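You operate a simulated robot arm through the tools that you are given. There is no shell and no other tool. Be economical: measure what you need, move in short steps, check, and stop when the job is done.

You are at the controls of a simulated two-armed robot. One attempt, no reset.

TASK
Stop pump A, top its oil up to between MIN and MAX and start it again.
Fine: turn the grey air knob and the fill lever fully open, shut both after; no oil runs while the pump is on; leave the other V valves, pump controls and clamps of this pipe line.

It is judged by the outcome, as a careful person would: the job done as asked, and still so three seconds after it is handed in. It fails if anything else is knocked over, pushed out of place, dropped, spilled or broken.

THE ROBOT
Two 7-joint arms with two-finger grippers on one trunk, hanging from a carriage that runs on a gantry, over the field with the corners [-721, 1501], [-725, -999], [455, -1001], [459, 1499] (x, y) and turns from -371 to 316 degrees about z. Base frame: it is fixed where the carriage stands at the start and does not move with it; the origin is on the floor, on the carriage's upright axis, x ahead of it, y to its left, z up. Units: mm, degrees, N and s.
The left shoulder is at the start at [0, 236, 1576], the right one opposite. With the tool pointing down near the work surface each hand reaches from about 100 to 680 mm from the robot's upright axis, wherever it stands, measured 20 degrees to its own side. Places, roughly: big knob of the tube lift [1500, 7400, 800]; big port [1100, 700, 1200]; black pump switch [1500, 7000, 800]; blue pump switch [700, -200, 900]; brass knob under the round dial [1300, 6300, 1400]; brass knob under the square dial [1300, 6900, 1400]; chamber port of the cart [900, -100, 900]; cone port of the cart [900, -300, 900]; cross port [1300, 1900, 1300]; drain knob [1400, -500, 900]; fill lever [1200, -500, 1000]; filter port [1400, -400, 1100]; green vent lever [1100, -500, 1000]; grey air knob [1200, -400, 1100]; handle of valve V6 [1300, 2100, 1200]; knob of valve V3 [1100, 500, 1200]. Payload 3.43 kg a hand.
The tool frame of a hand sits at the grasp point between the pads (the TCP): z along the fingers, y along the line on which they close. The tips reach 30 mm beyond it. Largest opening 104 mm; the body of the gripper starts 57 mm behind the TCP.
Orientation is that of the tool frame in the base frame, as a unit quaternion [x, y, z, w]. With the fingers straight down and closing along the base's y, the tool's x points along the base's -x, its y along +y and its z along -z.

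THE INTERFACE
- The arms move only by the tool jog_arm. It takes "left_commands", "right_commands" or both (then of equal length, played together; a hand with none holds still); each is a list of rows, each a list of 7 numbers: the shift along the base's x, y, z in mm, then the turn, a rotation vector about the base's x, y, z in degrees, then the opening, from 0 (shut) to 1 (fully open). In form: [[tx, ty, tz, ax, ay, az, gripper], ...]. A call has 1 to 10 rows; each row shifts and turns the commanded pose from where the row before left it. A row lasts 0.2 s, in which the tool goes at most 50 mm and 8.6 degrees; a call with a longer step from one row to the next is refused whole, and so is a gripper value outside its range. Where a pose cannot be reached the arm comes as near as it can. A force on the tool above 40 N (or 10 N above the force at the start of the call, whichever is more), or a blocked arm, ends the call early, and 0.2 s more pass. The fingers move at their own pace (about 45 mm/s each) and stop on an object; they squeeze with about 33 N. The grip force told is the motor's: it shows also when the fingers shut on nothing. Time passes only in rows, and 0.2 s behind the last, so rows that do not move let the fingers close. The reply holds the time, the measured pose of the TCP, the force on the tool along the base axes, the opening and the grip force, in the units named above and with some noise, with the torque about the TCP (base axes, N m) and any sound that the robot's microphone picked up, and new pictures: "pictures" is both (left out), scene, wrist or none (wrist: the cameras of the hands that moved).
- Cameras (640 x 400 px; columns grow to the right, rows downward): "scene" is now at [276.7, -3.9, 1708.9]; the picture's right is [0.03, -1.00, 0.00], its down [-0.82, -0.02, -0.57] and it looks along [0.57, 0.02, -0.82] (base axes); focal length 278 px, centre (320, 200). "left" rides on the left gripper at [67, -18, -90] in its tool frame; the picture's right is [0.25, 0.97, 0.00], its down [-0.73, 0.19, -0.66] and it looks along [-0.64, 0.17, 0.75] (tool axes); focal length 218 px, centre (320, 200). "right" rides on the right gripper at [67, 18, -90] in its tool frame; the picture's right is [-0.25, 0.97, 0.00], its down [-0.73, -0.19, -0.66] and it looks along [-0.64, -0.17, 0.75] (tool axes); focal length 218 px, centre (320, 200). There is no depth. A picture from a camera that has moved, and an enlarged one, comes with that camera's place and axes in the base frame and with its lens. The place of the scene camera against the robot may be out by one fixed shift of up to 12 mm in any direction.
- move_column(by): slides the trunk up (or, below 0, down) by that many mm; the arms and the scene camera ride with it, the base frame stays. It gives what a move gives, with no picture.
- base_move(legs): drives the robot by 1 to 6 legs, each [ahead, left, turn to the left] in mm, mm and degrees, along the robot's own axes; the way and the turn of a leg run together, so that a leg with both is an arc; at most 1500 mm and 180 degrees a leg. The arms and the cameras ride along, it lands a little off, and it stops where it bumps. It keeps to its track: a leg is cut to what the track allows. It gives what a move gives, and a new picture of the scene camera.
- pan_tilt(pan, tilt): turns the head with the scene camera to pan (to the left, within 86 degrees either way) and tilt (down, from -29 to 69), counted from straight ahead of the robot. It gives what a move gives, and a new picture of the scene camera.
- enlarge(camera, box): a new picture of the part [left, top, right, bottom] of that camera's present view, enlarged. It takes no simulated time.
- sign_off(): hands the job in; it is judged then, once.

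Work in short steps. Places have to be worked out from the pictures, the camera data and where the tool is seen: move nearer, look again, correct. Check each grasp and each placing, and mend what went wrong. You have 120 turns and 260 pictures in all, those below and enlarged ones among them. Open the grippers and draw the arms clear of the work before you hand the job in, unless the task says otherwise.

The tools are called by a JSON object that holds its "name" and its "arguments". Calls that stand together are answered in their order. jog_arm: Moves the arms, as the interface text tells. Its arguments: {"type":"object","properties":{"left_commands":{"type":"array"},"right_commands":{"type":"array"},"pictures":{"type":"string","enum":["both","scene","wrist","none"]}},"required":[]} The other tools are called the same way: move_column (by) slides the trunk up or down; base_move (legs) drives the base; pan_tilt (pan, tilt) turns the head that bears the scene camera; enlarge (camera, box) takes an enlarged picture of a part of a camera's view; sign_off () hands the job in.

At the start:

```text
time: 0.0
left_ee_pos: [579.9, 217.3, 1238.7]
left_tcp_rot: [0.001, 1.0, 0.0, 0.0]
left_wrist_force: [-0.7, -0.2, 0.1]
left_ft_torque: [-0.02, 0.0, 0.02]
left_grip_width: 104.2
left_finger_force: 0.0
right_ee_pos: [425.3, -215.1, 1216.3]
right_tcp_rot: [-0.001, 1.0, 0.0, -0.001]
right_wrist_force: [-0.2, 0.0, -0.5]
right_ft_torque: [-0.02, -0.02, -0.01]
right_grip_width: 104.5
right_finger_force: 0.0
trunk travel left (down, up): [-486.0, 154.0]
robot x, y, heading: [0.5, 1.9, 0.2]
head pan, tilt: [1.7, 55.3]
```

scene: 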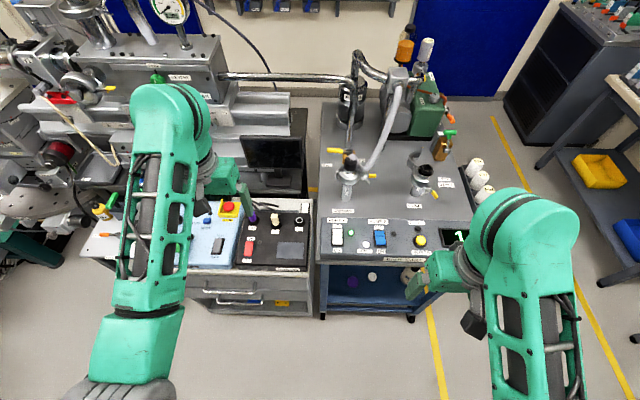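
right: 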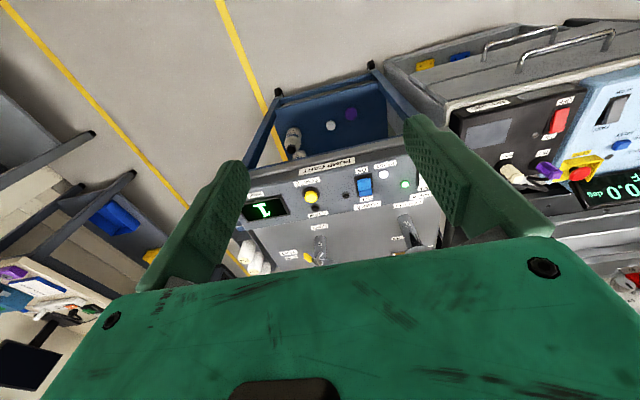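
left: 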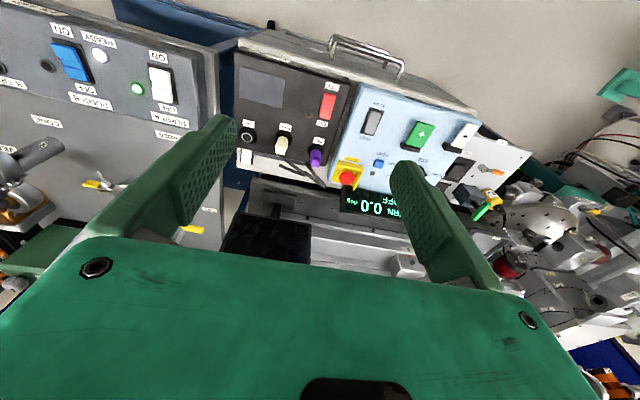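

The pump cart is ahead and to the right; I look closer at its panel and the pump before moving.

{"name": "enlarge", "arguments": {"camera": "scene", "box": [310, 190, 480, 296]}}

{"name": "enlarge", "arguments": {"camera": "scene", "box": [330, 20, 500, 196]}}

{"name": "enlarge", "arguments": {"camera": "left", "box": [0, 0, 240, 150]}}

```text
3.76 times, centred on (395, 243) of scene
camera zoom: at [276.7, -3.9, 1708.9], right [0.03, -1.0, 0.0], down [-0.82, -0.02, -0.57], along [0.57, 0.02, -0.82], focal length 1045 px, centre (38, 38)
```

zoom: 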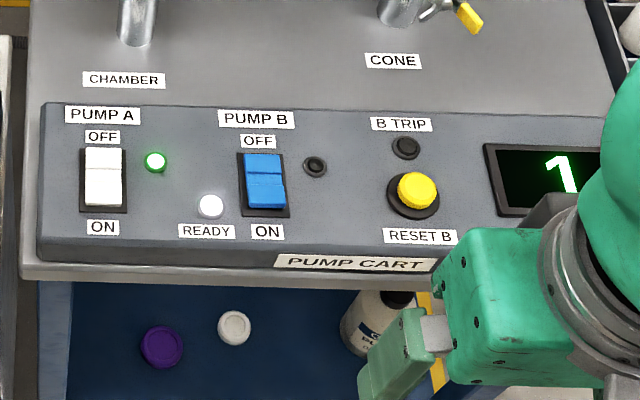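

```text
2.27 times, centred on (415, 108) of scene
camera zoom: at [276.7, -3.9, 1708.9], right [0.03, -1.0, 0.0], down [-0.82, -0.02, -0.57], along [0.57, 0.02, -0.82], focal length 631 px, centre (104, 409)
```

zoom: 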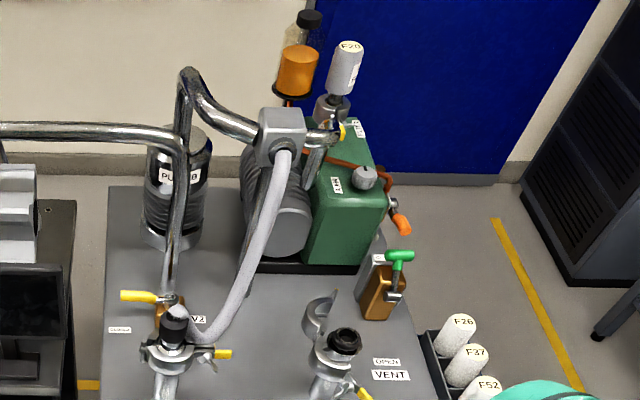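

```text
2.67 times, centred on (120, 75) of left
camera zoom: at [513.1, 199.1, 1328.9], right [-0.25, 0.97, 0.0], down [0.73, 0.19, 0.66], along [0.64, 0.17, -0.75], focal length 582 px, centre (853, 533)
```

zoom: 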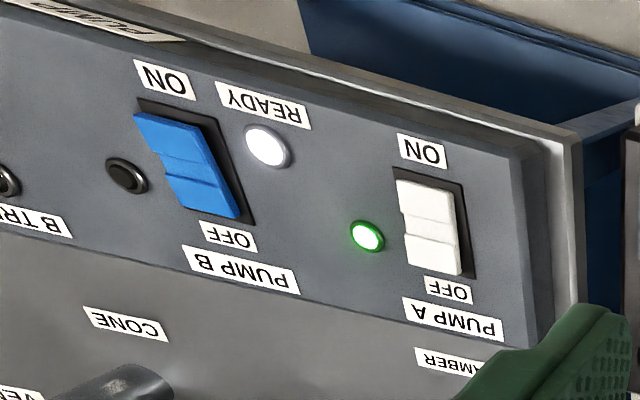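

Pump A is on (green lamp; its rocker has OFF at the far side). I drive right so that the pump end comes into view.

{"name": "base_move", "arguments": {"legs": [[0, -450, 0]]}}

{"name": "pan_tilt", "arguments": {"pan": 0, "tilt": 38}}

```text
time: 2.7
left_ee_pos: [579.4, -223.8, 1237.7]
left_tcp_rot: [0.001, 1.0, 0.0, -0.001]
left_wrist_force: [0.0, 0.6, -1.0]
left_ft_torque: [0.01, 0.02, -0.04]
left_grip_width: 104.1
left_finger_force: 0.0
right_ee_pos: [423.1, -655.7, 1217.1]
right_tcp_rot: [0.001, 1.0, 0.0, 0.0]
right_wrist_force: [-0.7, 0.6, 0.7]
right_ft_torque: [0.03, -0.02, 0.01]
right_grip_width: 104.0
right_finger_force: 0.1
trunk travel left (down, up): [-486.0, 154.0]
robot x, y, heading: [-0.8, -439.0, -0.1]
head pan, tilt: [1.7, 55.3]
camera scene: at [276.3, -444.8, 1708.9], right [0.03, -1.0, 0.0], down [-0.82, -0.02, -0.57], along [0.57, 0.02, -0.82], focal length 278 px, centre (320, 200)
```

scene: 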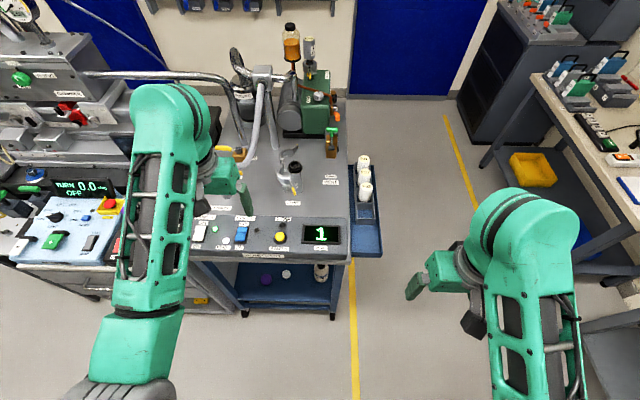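

```text
time: 3.5
left_ee_pos: [581.3, -224.3, 1238.9]
left_tcp_rot: [0.001, 1.0, -0.001, 0.001]
left_wrist_force: [-0.5, 1.1, 0.4]
left_ft_torque: [0.01, -0.01, -0.01]
left_grip_width: 104.1
left_finger_force: 0.1
right_ee_pos: [424.9, -657.0, 1217.5]
right_tcp_rot: [0.0, 1.0, 0.0, 0.0]
right_wrist_force: [0.3, 0.2, 0.1]
right_ft_torque: [0.01, 0.01, 0.01]
right_grip_width: 103.9
right_finger_force: 0.0
trunk travel left (down, up): [-486.0, 154.0]
robot x, y, heading: [2.4, -443.7, -0.2]
head pan, tilt: [0.0, 38.0]
camera scene: at [290.8, -446.8, 1732.9], right [0.0, -1.0, 0.0], down [-0.62, 0.0, -0.79], along [0.79, 0.0, -0.62], focal length 278 px, centre (320, 200)
```

scene: 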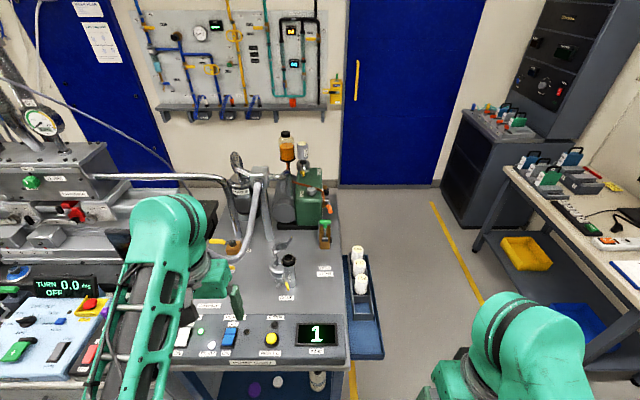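

{"name": "enlarge", "arguments": {"camera": "scene", "box": [250, 120, 350, 220]}}

{"name": "enlarge", "arguments": {"camera": "scene", "box": [190, 240, 350, 350]}}

```text
4.00 times, centred on (300, 170) of scene
camera zoom: at [290.8, -446.8, 1732.9], right [0.0, -1.0, 0.0], down [-0.62, 0.0, -0.79], along [0.79, 0.0, -0.62], focal length 1111 px, centre (400, 320)
```

zoom: 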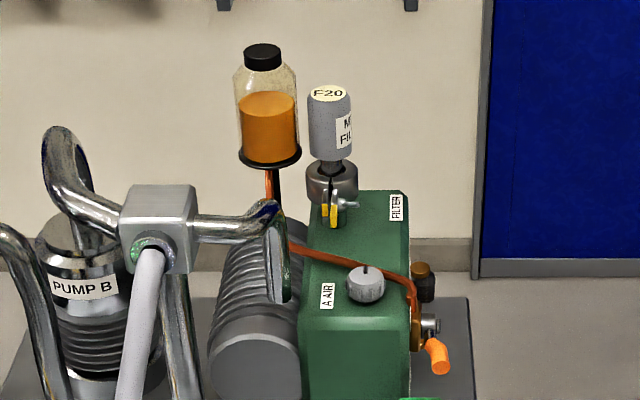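

```text
3.64 times, centred on (270, 295) of scene
camera zoom: at [290.8, -446.8, 1732.9], right [0.0, -1.0, 0.0], down [-0.62, 0.0, -0.79], along [0.79, 0.0, -0.62], focal length 1010 px, centre (502, -146)
```

zoom: 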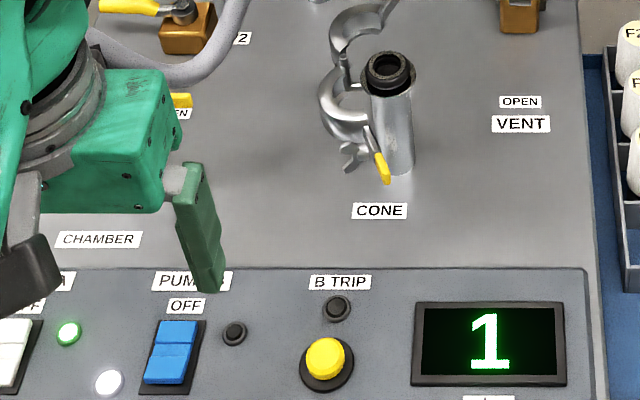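

Pump A's oil cup, orange fill lever and grey "A AIR" knob are visible. First the switch: I place the OFF half at about (705,-45,907), so I drive so that the left hand sits above it.

{"name": "base_move", "arguments": {"legs": [[127, 182, 0]]}}

{"name": "jog_arm", "arguments": {"left_commands": [[0, 0, -40, 0, 0, 0, 0], [0, 0, -40, 0, 0, 0, 0], [0, 0, -40, 0, 0, 0, 0], [0, 0, -30, 0, 0, 0, 0], [0, 0, 0, 0, 0, 0, 0], [0, 0, 0, 0, 0, 0, 0], [0, 0, 0, 0, 0, 0, 0]]}}

```text
time: 5.2
left_ee_pos: [708.7, -46.6, 1238.0]
left_tcp_rot: [0.003, 1.0, 0.0, 0.001]
left_wrist_force: [-0.1, 0.8, -0.5]
left_ft_torque: [0.01, -0.02, -0.01]
left_grip_width: 104.1
left_finger_force: 0.0
right_ee_pos: [550.0, -476.7, 1215.8]
right_tcp_rot: [0.003, 1.0, 0.0, 0.0]
right_wrist_force: [0.1, 1.2, 0.2]
right_ft_torque: [0.01, 0.01, 0.0]
right_grip_width: 103.9
right_finger_force: 0.0
trunk travel left (down, up): [-486.0, 154.0]
robot x, y, heading: [127.9, -259.2, -0.3]
head pan, tilt: [0.0, 38.0]
camera scene: at [417.7, -266.7, 1733.0], right [-0.01, -1.0, 0.0], down [-0.62, 0.0, -0.79], along [0.79, -0.01, -0.62], focal length 278 px, centre (320, 200)
```

scene: 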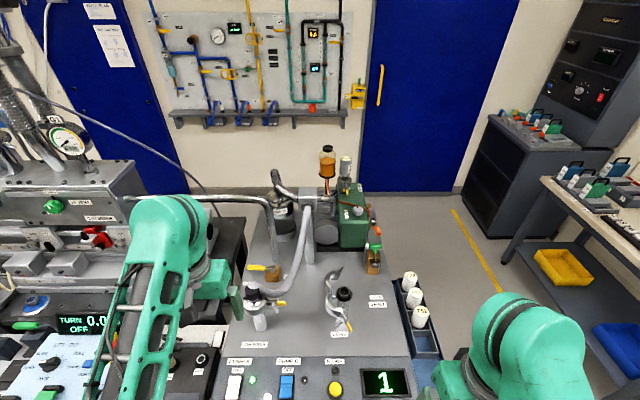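

```text
time: 6.8
left_ee_pos: [708.6, -45.5, 1087.0]
left_tcp_rot: [0.004, 1.0, 0.0, 0.0]
left_wrist_force: [0.7, -1.8, -0.5]
left_ft_torque: [0.0, 0.0, -0.02]
left_grip_width: 0.0
left_finger_force: 33.2
right_ee_pos: [549.6, -476.7, 1216.1]
right_tcp_rot: [0.004, 1.0, 0.0, 0.0]
right_wrist_force: [-0.1, -0.5, 0.5]
right_ft_torque: [0.03, -0.01, -0.03]
right_grip_width: 104.0
right_finger_force: 0.0
trunk travel left (down, up): [-486.0, 154.0]
robot x, y, heading: [128.1, -253.4, -0.4]
head pan, tilt: [0.0, 38.0]
camera scene: at [417.6, -266.8, 1732.9], right [-0.01, -1.0, 0.0], down [-0.62, 0.0, -0.79], along [0.79, -0.01, -0.62], focal length 278 px, centre (320, 200)
camera left: at [641.5, -63.6, 1178.2], right [-0.25, 0.97, 0.0], down [0.73, 0.19, 0.66], along [0.64, 0.16, -0.75], focal length 218 px, centre (320, 200)
```

scene: 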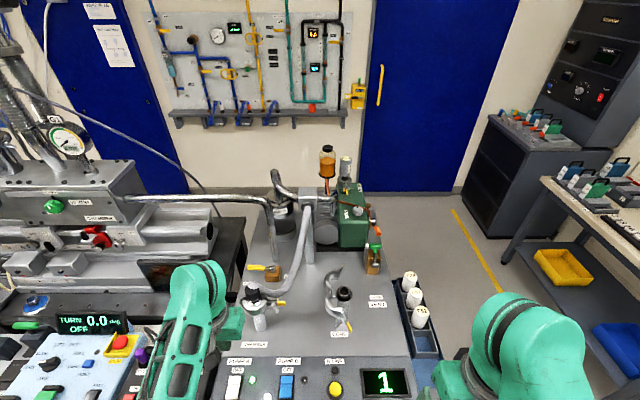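
left: 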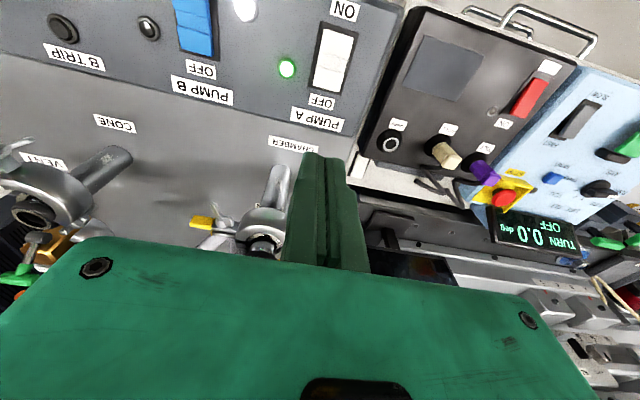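

The wrist view puts the OFF half at about (697,-47). I shift a little and go down to just above.

{"name": "jog_arm", "arguments": {"left_commands": [[-5, -1, -40, 0, 0, 0, 0], [-5, -1, -40, 0, 0, 0, 0], [0, 0, -35, 0, 0, 0, 0], [0, 0, -10, 0, 0, 0, 0], [0, 0, 0, 0, 0, 0, 0]], "pictures": "wrist"}}

```text
time: 8.0
left_ee_pos: [699.3, -48.0, 961.5]
left_tcp_rot: [0.004, 1.0, 0.0, 0.0]
left_wrist_force: [0.5, -0.1, 0.3]
left_ft_torque: [-0.03, 0.02, -0.02]
left_grip_width: 0.1
left_finger_force: 33.0
right_ee_pos: [550.3, -477.0, 1217.0]
right_tcp_rot: [0.003, 1.0, 0.0, 0.0]
right_wrist_force: [-0.1, 0.1, -0.1]
right_ft_torque: [-0.02, 0.01, 0.0]
right_grip_width: 104.3
right_finger_force: 0.0
trunk travel left (down, up): [-486.0, 154.0]
robot x, y, heading: [130.2, -259.5, -0.6]
head pan, tilt: [0.0, 38.0]
camera left: at [631.0, -65.2, 1052.8], right [-0.25, 0.97, 0.0], down [0.73, 0.19, 0.66], along [0.64, 0.16, -0.75], focal length 218 px, centre (320, 200)
```

left: 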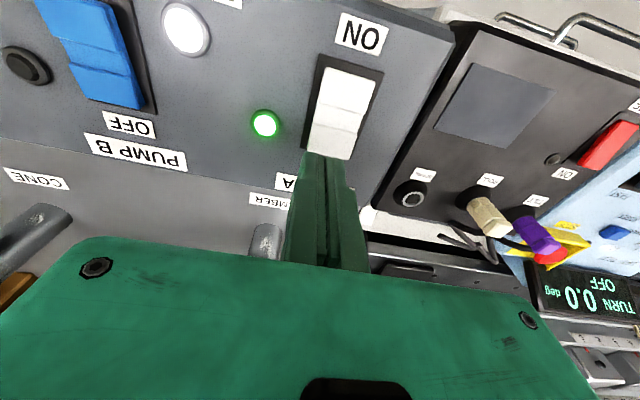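

The tip is slightly right (−y) of the rocker; I shift +7 in y and press down gradually.

{"name": "jog_arm", "arguments": {"left_commands": [[2, 7, 0, 0, 0, 0, 0], [0, 0, -8, 0, 0, 0, 0], [0, 0, -8, 0, 0, 0, 0], [0, 0, -6, 0, 0, 0, 0], [0, 0, -5, 0, 0, 0, 0], [0, 0, -4, 0, 0, 0, 0]], "pictures": "wrist"}}

```text
time: 9.4
left_ee_pos: [704.2, -40.3, 935.6]
left_tcp_rot: [0.003, 1.0, 0.0, 0.004]
left_wrist_force: [-4.3, 0.7, 20.9]
left_ft_torque: [0.03, 0.33, 0.02]
left_grip_width: 6.0
left_finger_force: 34.6
right_ee_pos: [550.8, -476.0, 1217.7]
right_tcp_rot: [0.003, 1.0, 0.001, 0.0]
right_wrist_force: [0.7, -0.1, -0.2]
right_ft_torque: [-0.04, -0.03, -0.04]
right_grip_width: 104.1
right_finger_force: 0.0
trunk travel left (down, up): [-486.0, 154.0]
robot x, y, heading: [123.7, -258.3, -0.6]
head pan, tilt: [0.0, 38.0]
camera left: at [635.9, -58.3, 1026.1], right [-0.25, 0.97, 0.0], down [0.73, 0.19, 0.66], along [0.64, 0.16, -0.75], focal length 218 px, centre (320, 200)
```

left: 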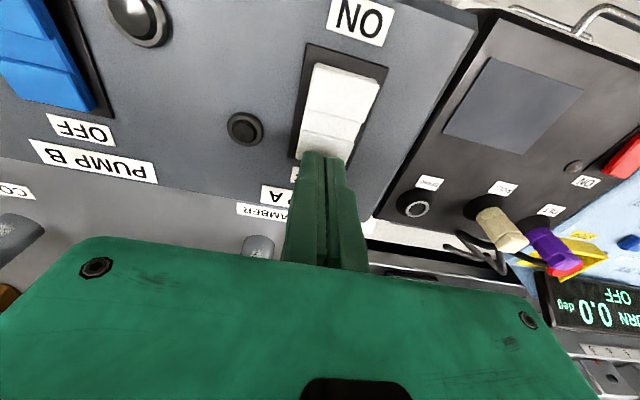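

Pump A's lamp is out. I lift the hand clear.

{"name": "jog_arm", "arguments": {"left_commands": [[0, 0, 20, 0, 0, 0, 0], [0, 0, 40, 0, 0, 0, 0], [0, 0, 45, 0, 0, 0, 0], [0, 0, 45, 0, 0, 0, 0], [0, 0, 45, 0, 0, 0, 0], [0, 0, 45, 0, 0, 0, 0], [0, 0, 45, 0, 0, 0, 0], [0, 0, 20, 0, 0, 0, 0]], "pictures": "wrist"}}

```text
time: 11.2
left_ee_pos: [700.6, -40.4, 1236.4]
left_tcp_rot: [0.003, 1.0, 0.0, 0.0]
left_wrist_force: [-0.3, 0.1, -0.5]
left_ft_torque: [0.03, -0.02, -0.01]
left_grip_width: 0.2
left_finger_force: 34.5
right_ee_pos: [550.4, -476.4, 1215.9]
right_tcp_rot: [0.004, 1.0, 0.0, 0.0]
right_wrist_force: [0.7, 0.0, -0.1]
right_ft_torque: [0.01, -0.03, -0.03]
right_grip_width: 104.2
right_finger_force: 0.1
trunk travel left (down, up): [-486.0, 154.0]
robot x, y, heading: [129.0, -259.9, -0.4]
head pan, tilt: [0.0, 38.0]
camera left: at [632.7, -57.7, 1327.9], right [-0.25, 0.97, 0.0], down [0.73, 0.19, 0.66], along [0.64, 0.16, -0.75], focal length 218 px, centre (320, 200)
```

left: 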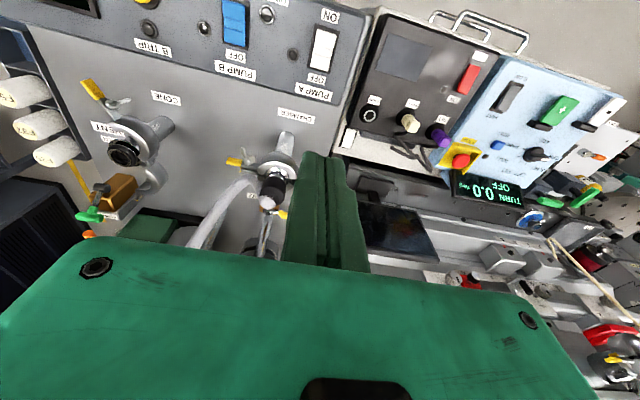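

Now I drive to the pump's right-hand side, turning left to see its −y face with the sight glass.

{"name": "base_move", "arguments": {"legs": [[0, -500, 0], [100, 0, 35]]}}

{"name": "pan_tilt", "arguments": {"pan": 5, "tilt": 38}}

```text
time: 15.8
left_ee_pos: [561.0, -225.6, 1238.3]
left_tcp_rot: [-0.297, 0.955, 0.0, 0.0]
left_wrist_force: [0.2, -0.3, -0.8]
left_ft_torque: [0.02, 0.01, -0.02]
left_grip_width: 0.0
left_finger_force: 35.0
right_ee_pos: [688.2, -669.8, 1217.4]
right_tcp_rot: [-0.297, 0.955, 0.0, 0.0]
right_wrist_force: [0.4, 1.1, 0.7]
right_ft_torque: [0.02, 0.03, 0.0]
right_grip_width: 104.0
right_finger_force: 0.0
trunk travel left (down, up): [-486.0, 154.0]
robot x, y, heading: [215.8, -732.3, 34.4]
head pan, tilt: [0.0, 38.0]
camera scene: at [457.1, -577.1, 1732.9], right [0.57, -0.82, 0.0], down [-0.51, -0.35, -0.79], along [0.65, 0.45, -0.62], focal length 278 px, centre (320, 200)
```

scene: 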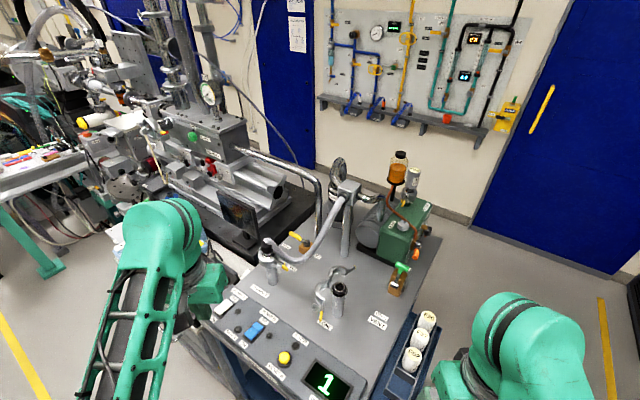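

```text
time: 16.5
left_ee_pos: [561.6, -227.2, 1237.1]
left_tcp_rot: [-0.296, 0.955, 0.001, -0.001]
left_wrist_force: [1.0, 0.4, -0.5]
left_ft_torque: [0.01, -0.02, -0.03]
left_grip_width: 0.0
left_finger_force: 34.5
right_ee_pos: [688.3, -669.2, 1216.3]
right_tcp_rot: [-0.297, 0.955, 0.0, 0.0]
right_wrist_force: [0.1, 0.1, 0.3]
right_ft_torque: [0.02, 0.01, 0.01]
right_grip_width: 103.8
right_finger_force: 0.1
trunk travel left (down, up): [-486.0, 154.0]
robot x, y, heading: [218.7, -732.5, 34.5]
head pan, tilt: [5.0, 38.0]
camera scene: at [452.5, -571.2, 1732.9], right [0.64, -0.77, 0.0], down [-0.47, -0.39, -0.79], along [0.61, 0.5, -0.62], focal length 278 px, centre (320, 200)
```

scene: 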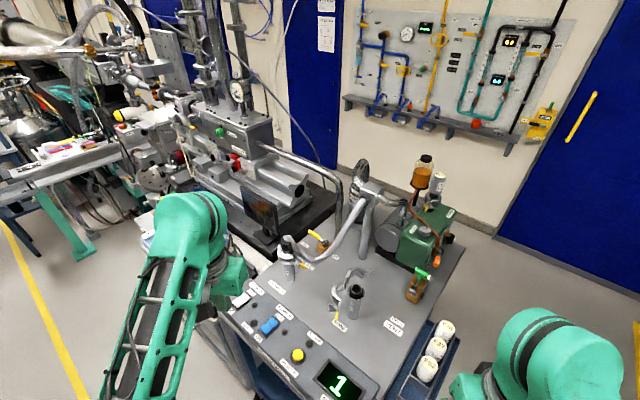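

The −y face is still seen too obliquely; I drive further right and forward, turning more.

{"name": "base_move", "arguments": {"legs": [[60, -280, 20]]}}

{"name": "pan_tilt", "arguments": {"pan": 0, "tilt": 36}}

```text
time: 18.4
left_ee_pos: [606.0, -293.2, 1238.0]
left_tcp_rot: [-0.453, 0.891, 0.0, 0.0]
left_wrist_force: [-0.5, 0.3, -0.4]
left_ft_torque: [-0.01, 0.0, -0.01]
left_grip_width: 0.0
left_finger_force: 34.1
right_ee_pos: [873.7, -669.1, 1216.1]
right_tcp_rot: [-0.454, 0.891, -0.001, 0.0]
right_wrist_force: [-0.2, -1.5, -0.2]
right_ft_torque: [0.01, -0.01, 0.02]
right_grip_width: 103.8
right_finger_force: 0.0
trunk travel left (down, up): [-486.0, 154.0]
robot x, y, heading: [449.1, -884.9, 54.2]
head pan, tilt: [5.0, 38.0]
camera scene: at [616.4, -657.0, 1732.9], right [0.86, -0.52, 0.0], down [-0.32, -0.53, -0.79], along [0.41, 0.68, -0.62], focal length 278 px, centre (320, 200)
```

scene: 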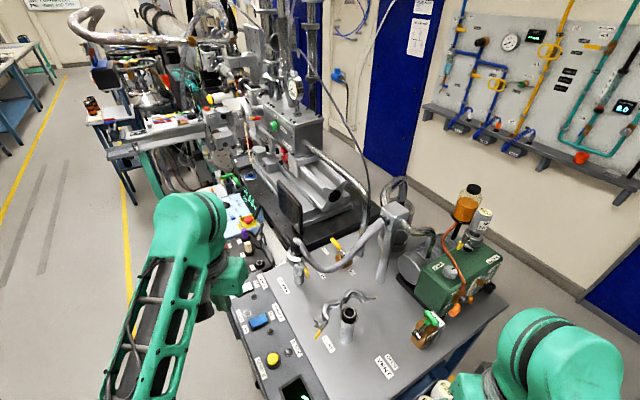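

```text
time: 19.1
left_ee_pos: [605.9, -293.8, 1236.4]
left_tcp_rot: [-0.454, 0.891, 0.0, 0.0]
left_wrist_force: [0.9, 0.8, -0.7]
left_ft_torque: [-0.03, 0.03, 0.0]
left_grip_width: 0.0
left_finger_force: 35.1
right_ee_pos: [872.5, -669.3, 1216.0]
right_tcp_rot: [-0.454, 0.891, 0.0, 0.0]
right_wrist_force: [-0.7, -0.8, 0.6]
right_ft_torque: [0.01, 0.0, 0.02]
right_grip_width: 103.7
right_finger_force: 0.0
trunk travel left (down, up): [-486.0, 154.0]
robot x, y, heading: [448.3, -885.3, 54.0]
head pan, tilt: [0.0, 36.0]
camera scene: at [623.2, -660.2, 1735.9], right [0.81, -0.59, 0.0], down [-0.35, -0.48, -0.81], along [0.48, 0.65, -0.59], focal length 278 px, centre (320, 200)
```

scene: 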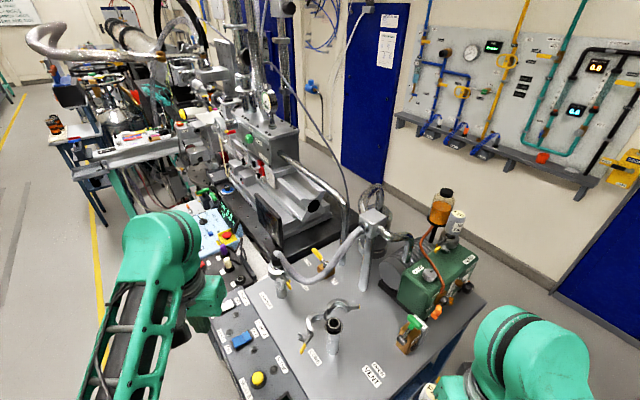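

Let me enlarge the pump from here, panning toward it.

{"name": "pan_tilt", "arguments": {"pan": -25, "tilt": 40}}

{"name": "enlarge", "arguments": {"camera": "scene", "box": [230, 140, 360, 260]}}

```text
time: 20.0
left_ee_pos: [605.6, -293.3, 1237.0]
left_tcp_rot: [-0.454, 0.891, 0.001, 0.0]
left_wrist_force: [-0.4, 0.2, 0.4]
left_ft_torque: [0.0, -0.01, -0.01]
left_grip_width: 0.0
left_finger_force: 34.6
right_ee_pos: [873.3, -669.1, 1216.3]
right_tcp_rot: [-0.454, 0.891, 0.0, 0.0]
right_wrist_force: [0.7, 1.3, -0.1]
right_ft_torque: [0.01, 0.01, -0.01]
right_grip_width: 103.8
right_finger_force: 0.0
trunk travel left (down, up): [-486.0, 154.0]
robot x, y, heading: [451.3, -887.9, 54.0]
head pan, tilt: [-25.0, 40.0]
camera scene: at [646.1, -689.7, 1729.9], right [0.49, -0.87, 0.0], down [-0.56, -0.31, -0.77], along [0.67, 0.37, -0.64], focal length 278 px, centre (320, 200)
```

scene: 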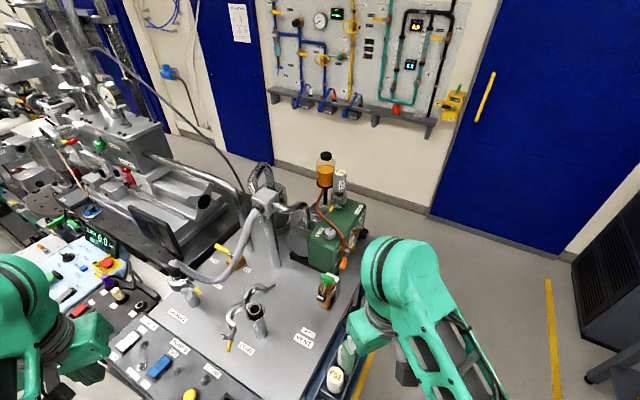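

```text
3.33 times, centred on (295, 200) of scene
camera zoom: at [646.1, -689.7, 1729.9], right [0.49, -0.87, 0.0], down [-0.56, -0.31, -0.77], along [0.67, 0.37, -0.64], focal length 926 px, centre (403, 200)
```

zoom: 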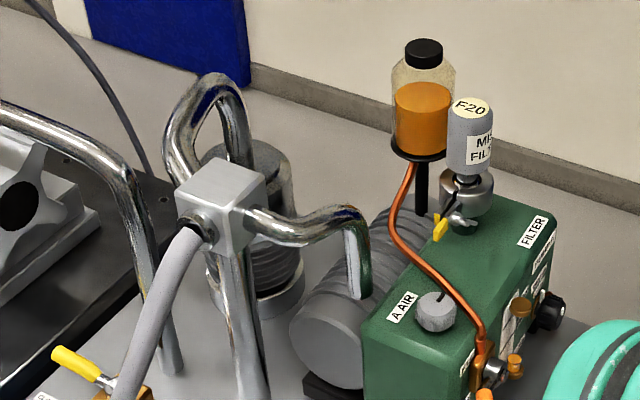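

I bring the right hand forward so that its wrist camera looks at the pump's −y face.

{"name": "jog_arm", "arguments": {"right_commands": [[40, -20, 0, 0, 0, 0, 0.3], [40, -20, 0, 0, 0, 0, 0], [40, -10, -20, 0, 0, 0, 0], [20, 0, -30, 0, 0, 0, 0], [0, 0, -30, 0, 0, 0, 0], [0, 0, 0, 0, 0, 0, 0]]}}

{"name": "enlarge", "arguments": {"camera": "right", "box": [160, 60, 480, 260]}}

```text
time: 21.4
left_ee_pos: [606.5, -294.6, 1235.6]
left_tcp_rot: [-0.454, 0.891, 0.0, 0.0]
left_wrist_force: [-0.5, 0.3, -0.5]
left_ft_torque: [0.0, -0.04, -0.03]
left_grip_width: 0.4
left_finger_force: 34.8
right_ee_pos: [1011.0, -721.4, 1136.5]
right_tcp_rot: [-0.453, 0.891, 0.001, 0.001]
right_wrist_force: [1.0, 0.8, 0.1]
right_ft_torque: [0.0, 0.01, 0.0]
right_grip_width: 0.0
right_finger_force: 17.8
trunk travel left (down, up): [-486.0, 154.0]
robot x, y, heading: [448.8, -889.1, 54.3]
head pan, tilt: [-25.0, 40.0]
camera scene: at [646.2, -689.8, 1729.9], right [0.48, -0.87, 0.0], down [-0.56, -0.31, -0.77], along [0.67, 0.37, -0.64], focal length 278 px, centre (320, 200)
camera right: at [958.8, -765.0, 1225.8], right [-0.63, 0.77, 0.0], down [0.58, 0.48, 0.66], along [0.51, 0.42, -0.75], focal length 218 px, centre (320, 200)
```

scene: 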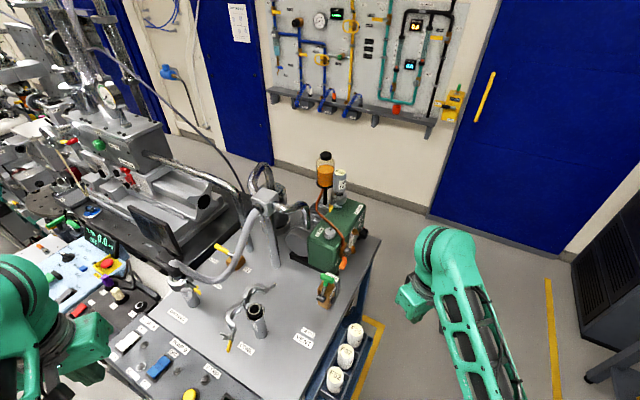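
right: 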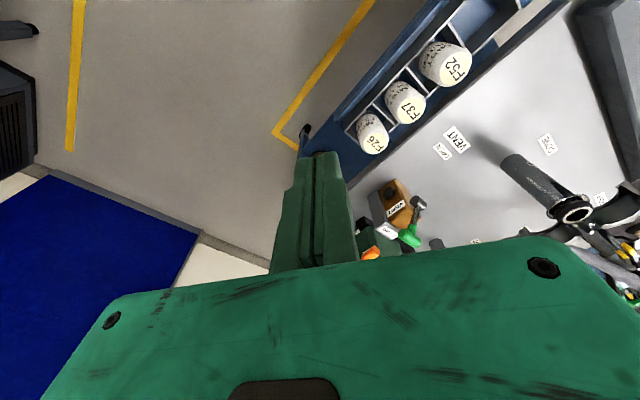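

```text
2.00 times, centred on (320, 160) of right
camera zoom: at [958.8, -765.0, 1225.8], right [-0.63, 0.77, 0.0], down [0.58, 0.48, 0.66], along [0.51, 0.42, -0.75], focal length 436 px, centre (320, 280)
```

zoom: 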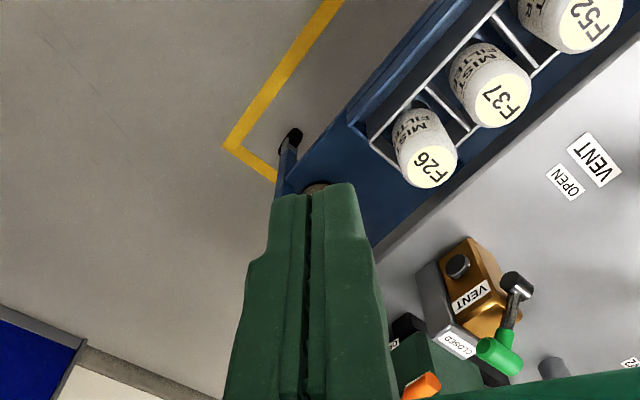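

The wrist camera looks down too steeply. I yaw the hand 25° left and tilt the fingers forward about 40° so the camera looks level at the face.

{"name": "jog_arm", "arguments": {"right_commands": [[10, -10, -10, 0, 0, 8.3, 0], [10, -10, -10, 0, 0, 8.3, 0], [10, -10, -10, 0, 0, 8.3, 0], [10, 0, -10, 7.9, -1.5, 0, 0], [10, 0, -10, 7.9, -1.5, 0, 0], [10, 0, -10, 7.9, -1.5, 0, 0], [0, 0, -10, 7.9, -1.5, 0, 0], [0, 0, 0, 7.9, -1.5, 0, 0], [0, 0, 0, 0, 0, 0, 0]]}}

{"name": "enlarge", "arguments": {"camera": "right", "box": [240, 60, 480, 210]}}

```text
time: 23.4
left_ee_pos: [606.3, -293.1, 1237.0]
left_tcp_rot: [-0.454, 0.891, -0.001, 0.001]
left_wrist_force: [-0.1, 0.3, -0.3]
left_ft_torque: [-0.01, 0.0, 0.05]
left_grip_width: 0.2
left_finger_force: 35.0
right_ee_pos: [1072.9, -749.1, 1074.9]
right_tcp_rot: [-0.616, 0.749, 0.155, 0.187]
right_wrist_force: [-0.5, 0.4, 0.3]
right_ft_torque: [-0.04, -0.03, -0.01]
right_grip_width: 0.0
right_finger_force: 32.9
right hand out of reach, approached as far as the arm can: row 7, 8
trunk travel left (down, up): [-486.0, 154.0]
robot x, y, heading: [451.7, -888.3, 54.3]
head pan, tilt: [-25.0, 40.0]
camera scene: at [646.3, -689.8, 1730.0], right [0.48, -0.87, 0.0], down [-0.56, -0.31, -0.77], along [0.67, 0.37, -0.64], focal length 278 px, centre (320, 200)
camera right: at [1035.9, -845.7, 1121.8], right [-0.91, 0.41, 0.12], down [0.25, 0.29, 0.92], along [0.34, 0.87, -0.37], focal length 218 px, centre (320, 200)
```

scene: 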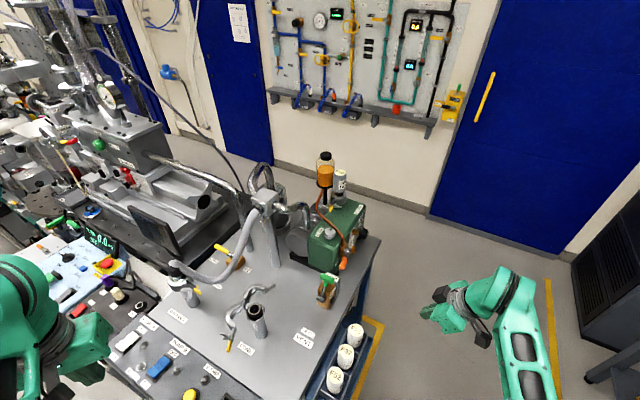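
right: 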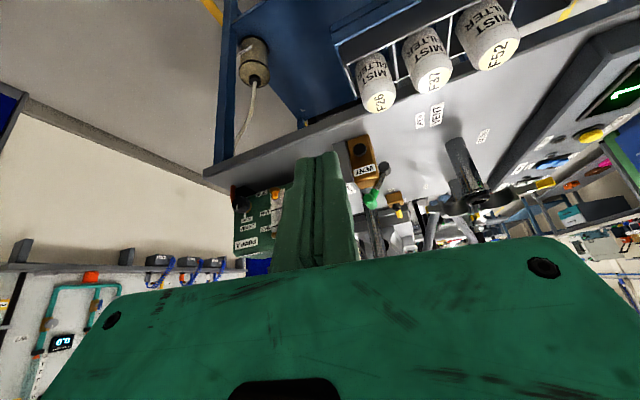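

```text
2.67 times, centred on (360, 135) of right
camera zoom: at [1035.9, -845.7, 1121.8], right [-0.91, 0.41, 0.12], down [0.25, 0.29, 0.92], along [0.34, 0.87, -0.37], focal length 582 px, centre (213, 373)
```

zoom: 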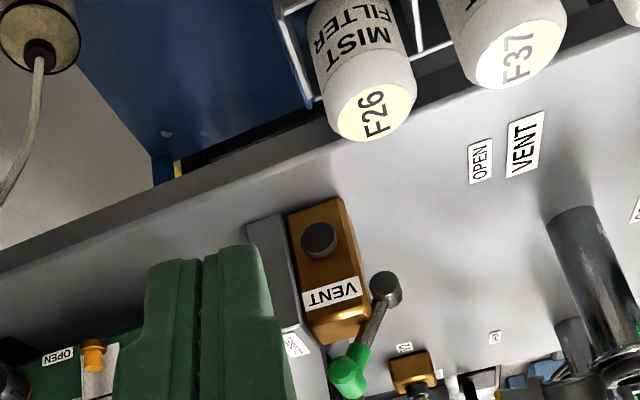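

The pump face is right behind the fingers; opening them and raising the tilt a bit gives a view between them.

{"name": "jog_arm", "arguments": {"right_commands": [[0, 0, 0, 0, 0, -8, 1], [0, 0, 0, 0, 0, -3, 1], [0, 0, 0, 0, 0, 0, 1], [0, 0, 0, 0, 0, 0, 1], [0, 0, 0, 0, 0, 0, 1]], "pictures": "none"}}

{"name": "enlarge", "arguments": {"camera": "right", "box": [220, 130, 420, 260]}}

```text
time: 24.6
left_ee_pos: [605.2, -292.8, 1236.2]
left_tcp_rot: [-0.454, 0.891, 0.0, -0.001]
left_wrist_force: [-0.1, 0.4, 0.1]
left_ft_torque: [0.0, -0.03, 0.0]
left_grip_width: 0.0
left_finger_force: 34.5
right_ee_pos: [1071.8, -749.3, 1075.6]
right_tcp_rot: [-0.542, 0.805, 0.136, 0.199]
right_wrist_force: [-0.6, -0.1, -0.4]
right_ft_torque: [0.02, 0.0, 0.0]
right_grip_width: 103.9
right_finger_force: 0.0
trunk travel left (down, up): [-486.0, 154.0]
robot x, y, heading: [449.6, -883.8, 53.7]
head pan, tilt: [-25.0, 40.0]
```

```text
3.08 times, centred on (320, 195) of right
camera zoom: at [1018.3, -836.6, 1121.5], right [-0.81, 0.57, 0.12], down [0.31, 0.24, 0.92], along [0.5, 0.79, -0.37], focal length 672 px, centre (320, 215)
```

zoom: 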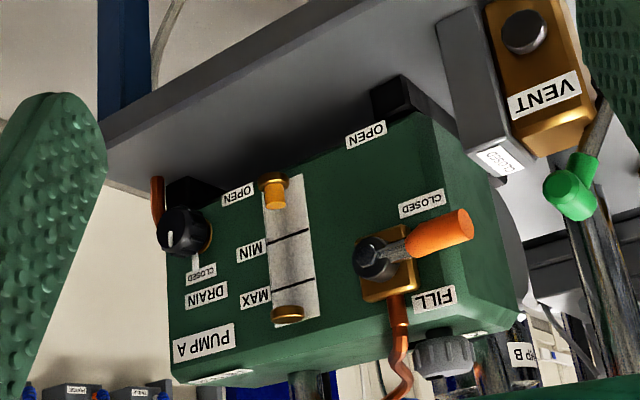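

Very useful: the sight glass looks empty below MIN, the lever points to CLOSED (toward −x) and must swing down to OPEN. I place the pivot at ≈(1203,-480,1003), grip tip ≈(1148,-490,997), air knob ≈(1203,-413,1058). I pull the right hand back and re-place the base so that the left hand reaches the knob and the right the lever.

{"name": "jog_arm", "arguments": {"right_commands": [[-30, 0, 25, 0, 0, 0, 1], [-40, 10, 30, 0, 0, 0, 1], [-40, 20, 30, 0, 0, 0, 0.5], [-40, 20, 30, 0, 0, 0, 0.5], [-40, 20, 30, 0, 0, 0, 0.5], [0, 0, 0, 0, 0, 0, 0.5]], "pictures": "none"}}

{"name": "base_move", "arguments": {"legs": [[0, 0, -40], [200, 200, -24]]}}

```text
refused: row 2 steps farther than a row can; nothing moved
```

```text
time: 28.4
left_ee_pos: [1054.4, -560.0, 1237.5]
left_tcp_rot: [0.087, 0.996, 0.0, 0.0]
left_wrist_force: [1.7, -0.3, 0.0]
left_ft_torque: [0.0, -0.01, -0.01]
left_grip_width: 0.0
left_finger_force: 35.0
right_ee_pos: [849.9, -1179.3, 1074.2]
right_tcp_rot: [-0.032, 0.97, 0.01, 0.243]
right_wrist_force: [0.0, 0.0, -0.3]
right_ft_torque: [0.03, 0.0, -0.02]
right_grip_width: 103.9
right_finger_force: 0.0
trunk travel left (down, up): [-486.0, 154.0]
robot x, y, heading: [450.2, -678.8, -9.8]
head pan, tilt: [-25.0, 40.0]
cut short: leg 2
camera scene: at [724.2, -768.9, 1729.9], right [-0.57, -0.82, 0.0], down [-0.53, 0.37, -0.77], along [0.63, -0.44, -0.64], focal length 278 px, centre (320, 200)
```

scene: 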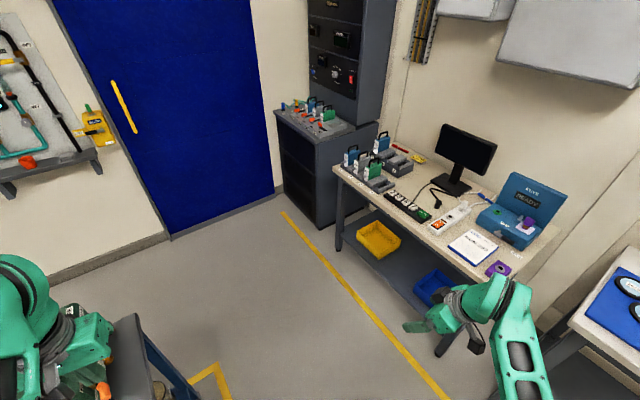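

The arm row was refused (step too long), but the base turned without touching anything. I bring the right hand in and up, then view the pump.

{"name": "jog_arm", "arguments": {"right_commands": [[0, 30, 30, 0, 0, 0, 0.5], [0, 35, 30, 0, 0, 0, 0.5], [0, 35, 30, 0, 0, 0, 0.5], [0, 35, 30, 0, 0, 0, 0.5], [0, 45, 0, 0, 0, 0, 0.5], [0, 45, 0, 0, 0, 0, 0.5]], "pictures": "none"}}

{"name": "pan_tilt", "arguments": {"pan": 30, "tilt": 50}}

```text
time: 29.8
left_ee_pos: [1054.5, -559.6, 1237.5]
left_tcp_rot: [0.087, 0.996, 0.0, 0.0]
left_wrist_force: [-1.0, -0.4, -1.2]
left_ft_torque: [-0.02, 0.03, -0.03]
left_grip_width: 0.0
left_finger_force: 34.7
right_ee_pos: [848.3, -954.8, 1196.2]
right_tcp_rot: [-0.031, 0.97, 0.01, 0.243]
right_wrist_force: [1.2, 0.3, -0.5]
right_ft_torque: [0.0, 0.01, -0.01]
right_grip_width: 52.1
right_finger_force: 0.1
trunk travel left (down, up): [-486.0, 154.0]
robot x, y, heading: [452.4, -678.6, -9.9]
head pan, tilt: [-25.0, 40.0]
```

```text
time: 31.1
left_ee_pos: [1054.3, -559.4, 1237.4]
left_tcp_rot: [0.087, 0.996, 0.0, 0.0]
left_wrist_force: [0.5, 0.6, -1.5]
left_ft_torque: [0.01, -0.01, -0.01]
left_grip_width: 0.1
left_finger_force: 34.6
right_ee_pos: [847.8, -954.4, 1196.1]
right_tcp_rot: [-0.033, 0.97, 0.01, 0.242]
right_wrist_force: [0.4, 1.2, -0.1]
right_ft_torque: [-0.01, 0.02, 0.01]
right_grip_width: 52.0
right_finger_force: 0.0
trunk travel left (down, up): [-486.0, 154.0]
robot x, y, heading: [451.7, -681.5, -10.1]
head pan, tilt: [30.0, 50.0]
camera scene: at [727.0, -693.9, 1715.8], right [0.34, -0.94, 0.0], down [-0.72, -0.26, -0.64], along [0.6, 0.22, -0.77], focal length 278 px, centre (320, 200)
```

scene: 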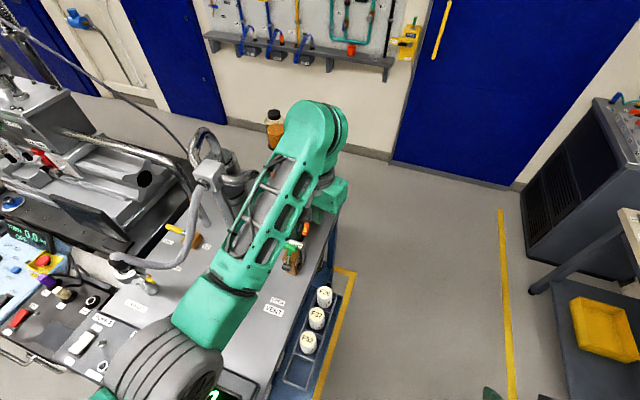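

I lower the trunk in steps while keeping the hands up.

{"name": "move_column", "arguments": {"by": -90}}

{"name": "jog_arm", "arguments": {"left_commands": [[0, 20, 40, 0, 0, 0, 0], [0, 20, 40, 0, 0, 0, 0], [10, 20, 40, 0, 0, 0, 0], [10, 20, 30, 0, 0, 0, 0]], "right_commands": [[0, 0, 30, 0, 0, 0, 0.5], [0, 0, 30, 0, 0, 0, 0.5], [0, 0, 30, 0, 0, 0, 0.5], [0, 0, 0, 0, 0, 0, 0.5]], "pictures": "scene"}}

```text
time: 32.3
left_ee_pos: [1054.8, -560.1, 1146.4]
left_tcp_rot: [0.087, 0.996, 0.0, 0.001]
left_wrist_force: [0.5, 0.1, -0.1]
left_ft_torque: [-0.03, -0.02, -0.03]
left_grip_width: 0.0
left_finger_force: 35.0
right_ee_pos: [848.6, -954.4, 1105.7]
right_tcp_rot: [-0.032, 0.97, 0.01, 0.241]
right_wrist_force: [0.1, 0.0, -0.7]
right_ft_torque: [0.01, 0.02, 0.0]
right_grip_width: 51.8
right_finger_force: 0.1
trunk travel left (down, up): [-396.0, 244.0]
robot x, y, heading: [452.2, -676.8, -10.0]
head pan, tilt: [30.0, 50.0]
```

```text
time: 33.3
left_ee_pos: [1075.8, -479.7, 1296.0]
left_tcp_rot: [0.087, 0.996, 0.0, 0.003]
left_wrist_force: [-0.2, 0.3, 0.0]
left_ft_torque: [-0.02, 0.01, -0.01]
left_grip_width: 0.0
left_finger_force: 34.4
left hand out of reach, approached as far as the arm can: row 4
right_ee_pos: [850.5, -953.1, 1194.8]
right_tcp_rot: [-0.032, 0.97, 0.009, 0.242]
right_wrist_force: [-0.7, -0.1, -0.6]
right_ft_torque: [-0.03, 0.01, -0.03]
right_grip_width: 51.9
right_finger_force: 0.2
trunk travel left (down, up): [-396.0, 244.0]
robot x, y, heading: [453.4, -680.1, -9.9]
head pan, tilt: [30.0, 50.0]
camera scene: at [727.1, -693.7, 1625.8], right [0.34, -0.94, 0.0], down [-0.72, -0.26, -0.64], along [0.6, 0.22, -0.77], focal length 278 px, centre (320, 200)
```

scene: 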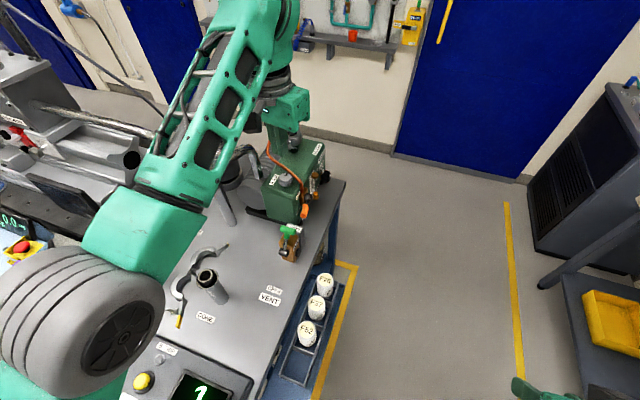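

Good view of the pump top. I try bringing the left hand towards above the knob, a bit lower, and look with its wrist camera.

{"name": "jog_arm", "arguments": {"left_commands": [[20, 10, -30, 0, 0, 0, 0], [25, 10, -30, 0, 0, 0, 0], [25, 10, -30, 0, 0, 0, 0], [20, 5, 0, 0, 0, 0, 0], [0, 0, 0, 0, 0, 0, 0]]}}

```text
time: 34.5
left_ee_pos: [1166.0, -442.8, 1204.5]
left_tcp_rot: [0.087, 0.996, 0.0, 0.0]
left_wrist_force: [0.6, 0.1, 0.6]
left_ft_torque: [-0.02, 0.0, -0.02]
left_grip_width: 0.0
left_finger_force: 33.9
right_ee_pos: [849.4, -954.5, 1194.8]
right_tcp_rot: [-0.033, 0.97, 0.01, 0.242]
right_wrist_force: [0.3, 1.1, 0.5]
right_ft_torque: [-0.01, -0.02, 0.02]
right_grip_width: 52.1
right_finger_force: 0.0
trunk travel left (down, up): [-396.0, 244.0]
robot x, y, heading: [452.5, -682.0, -10.0]
head pan, tilt: [30.0, 50.0]
camera scene: at [726.8, -693.8, 1625.7], right [0.34, -0.94, 0.0], down [-0.72, -0.26, -0.64], along [0.6, 0.22, -0.77], focal length 278 px, centre (320, 200)
camera left: at [1096.6, -449.6, 1295.5], right [-0.08, 1.0, 0.0], down [0.75, 0.06, 0.66], along [0.66, 0.05, -0.75], focal length 218 px, centre (320, 200)
```

scene: 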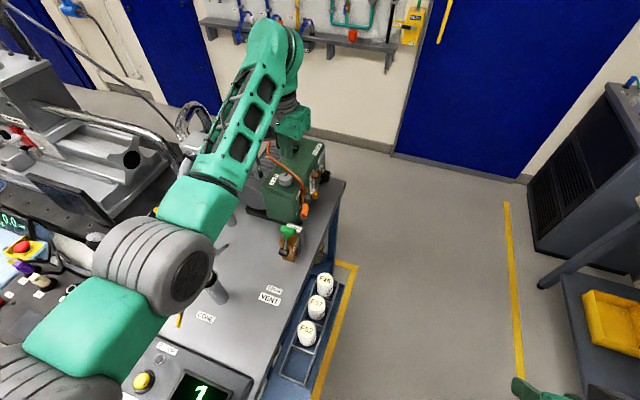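
left: 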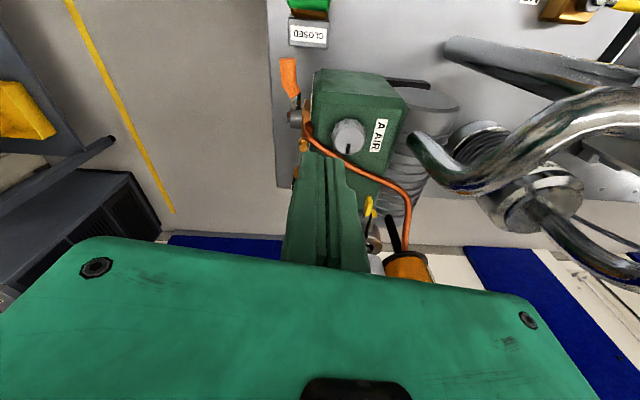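

Reach is fine. I enlarge the knob and tube.

{"name": "enlarge", "arguments": {"camera": "left", "box": [260, 50, 460, 175]}}

{"name": "enlarge", "arguments": {"camera": "scene", "box": [240, 130, 350, 210]}}

```text
3.20 times, centred on (360, 112) of left
camera zoom: at [1096.6, -449.6, 1295.5], right [-0.08, 1.0, 0.0], down [0.75, 0.06, 0.66], along [0.66, 0.05, -0.75], focal length 698 px, centre (192, 480)
```

zoom: 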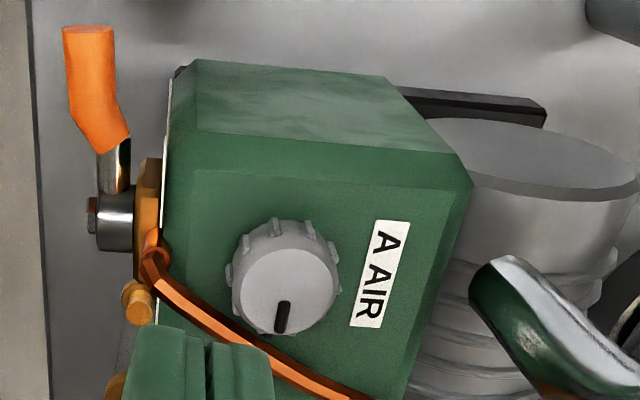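

```text
5.00 times, centred on (295, 170) of scene
camera zoom: at [726.8, -693.8, 1625.7], right [0.34, -0.94, 0.0], down [-0.72, -0.26, -0.64], along [0.6, 0.22, -0.77], focal length 1388 px, centre (445, 350)
```

zoom: 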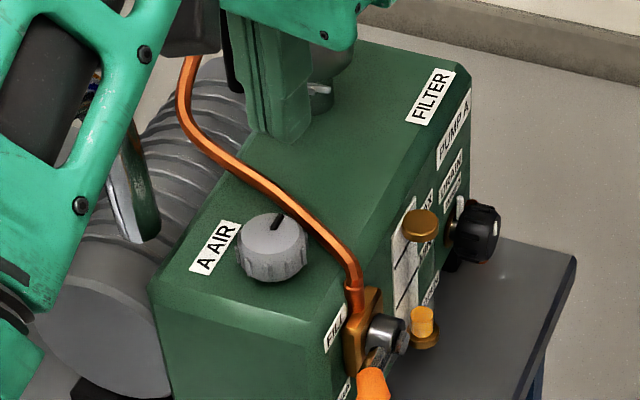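

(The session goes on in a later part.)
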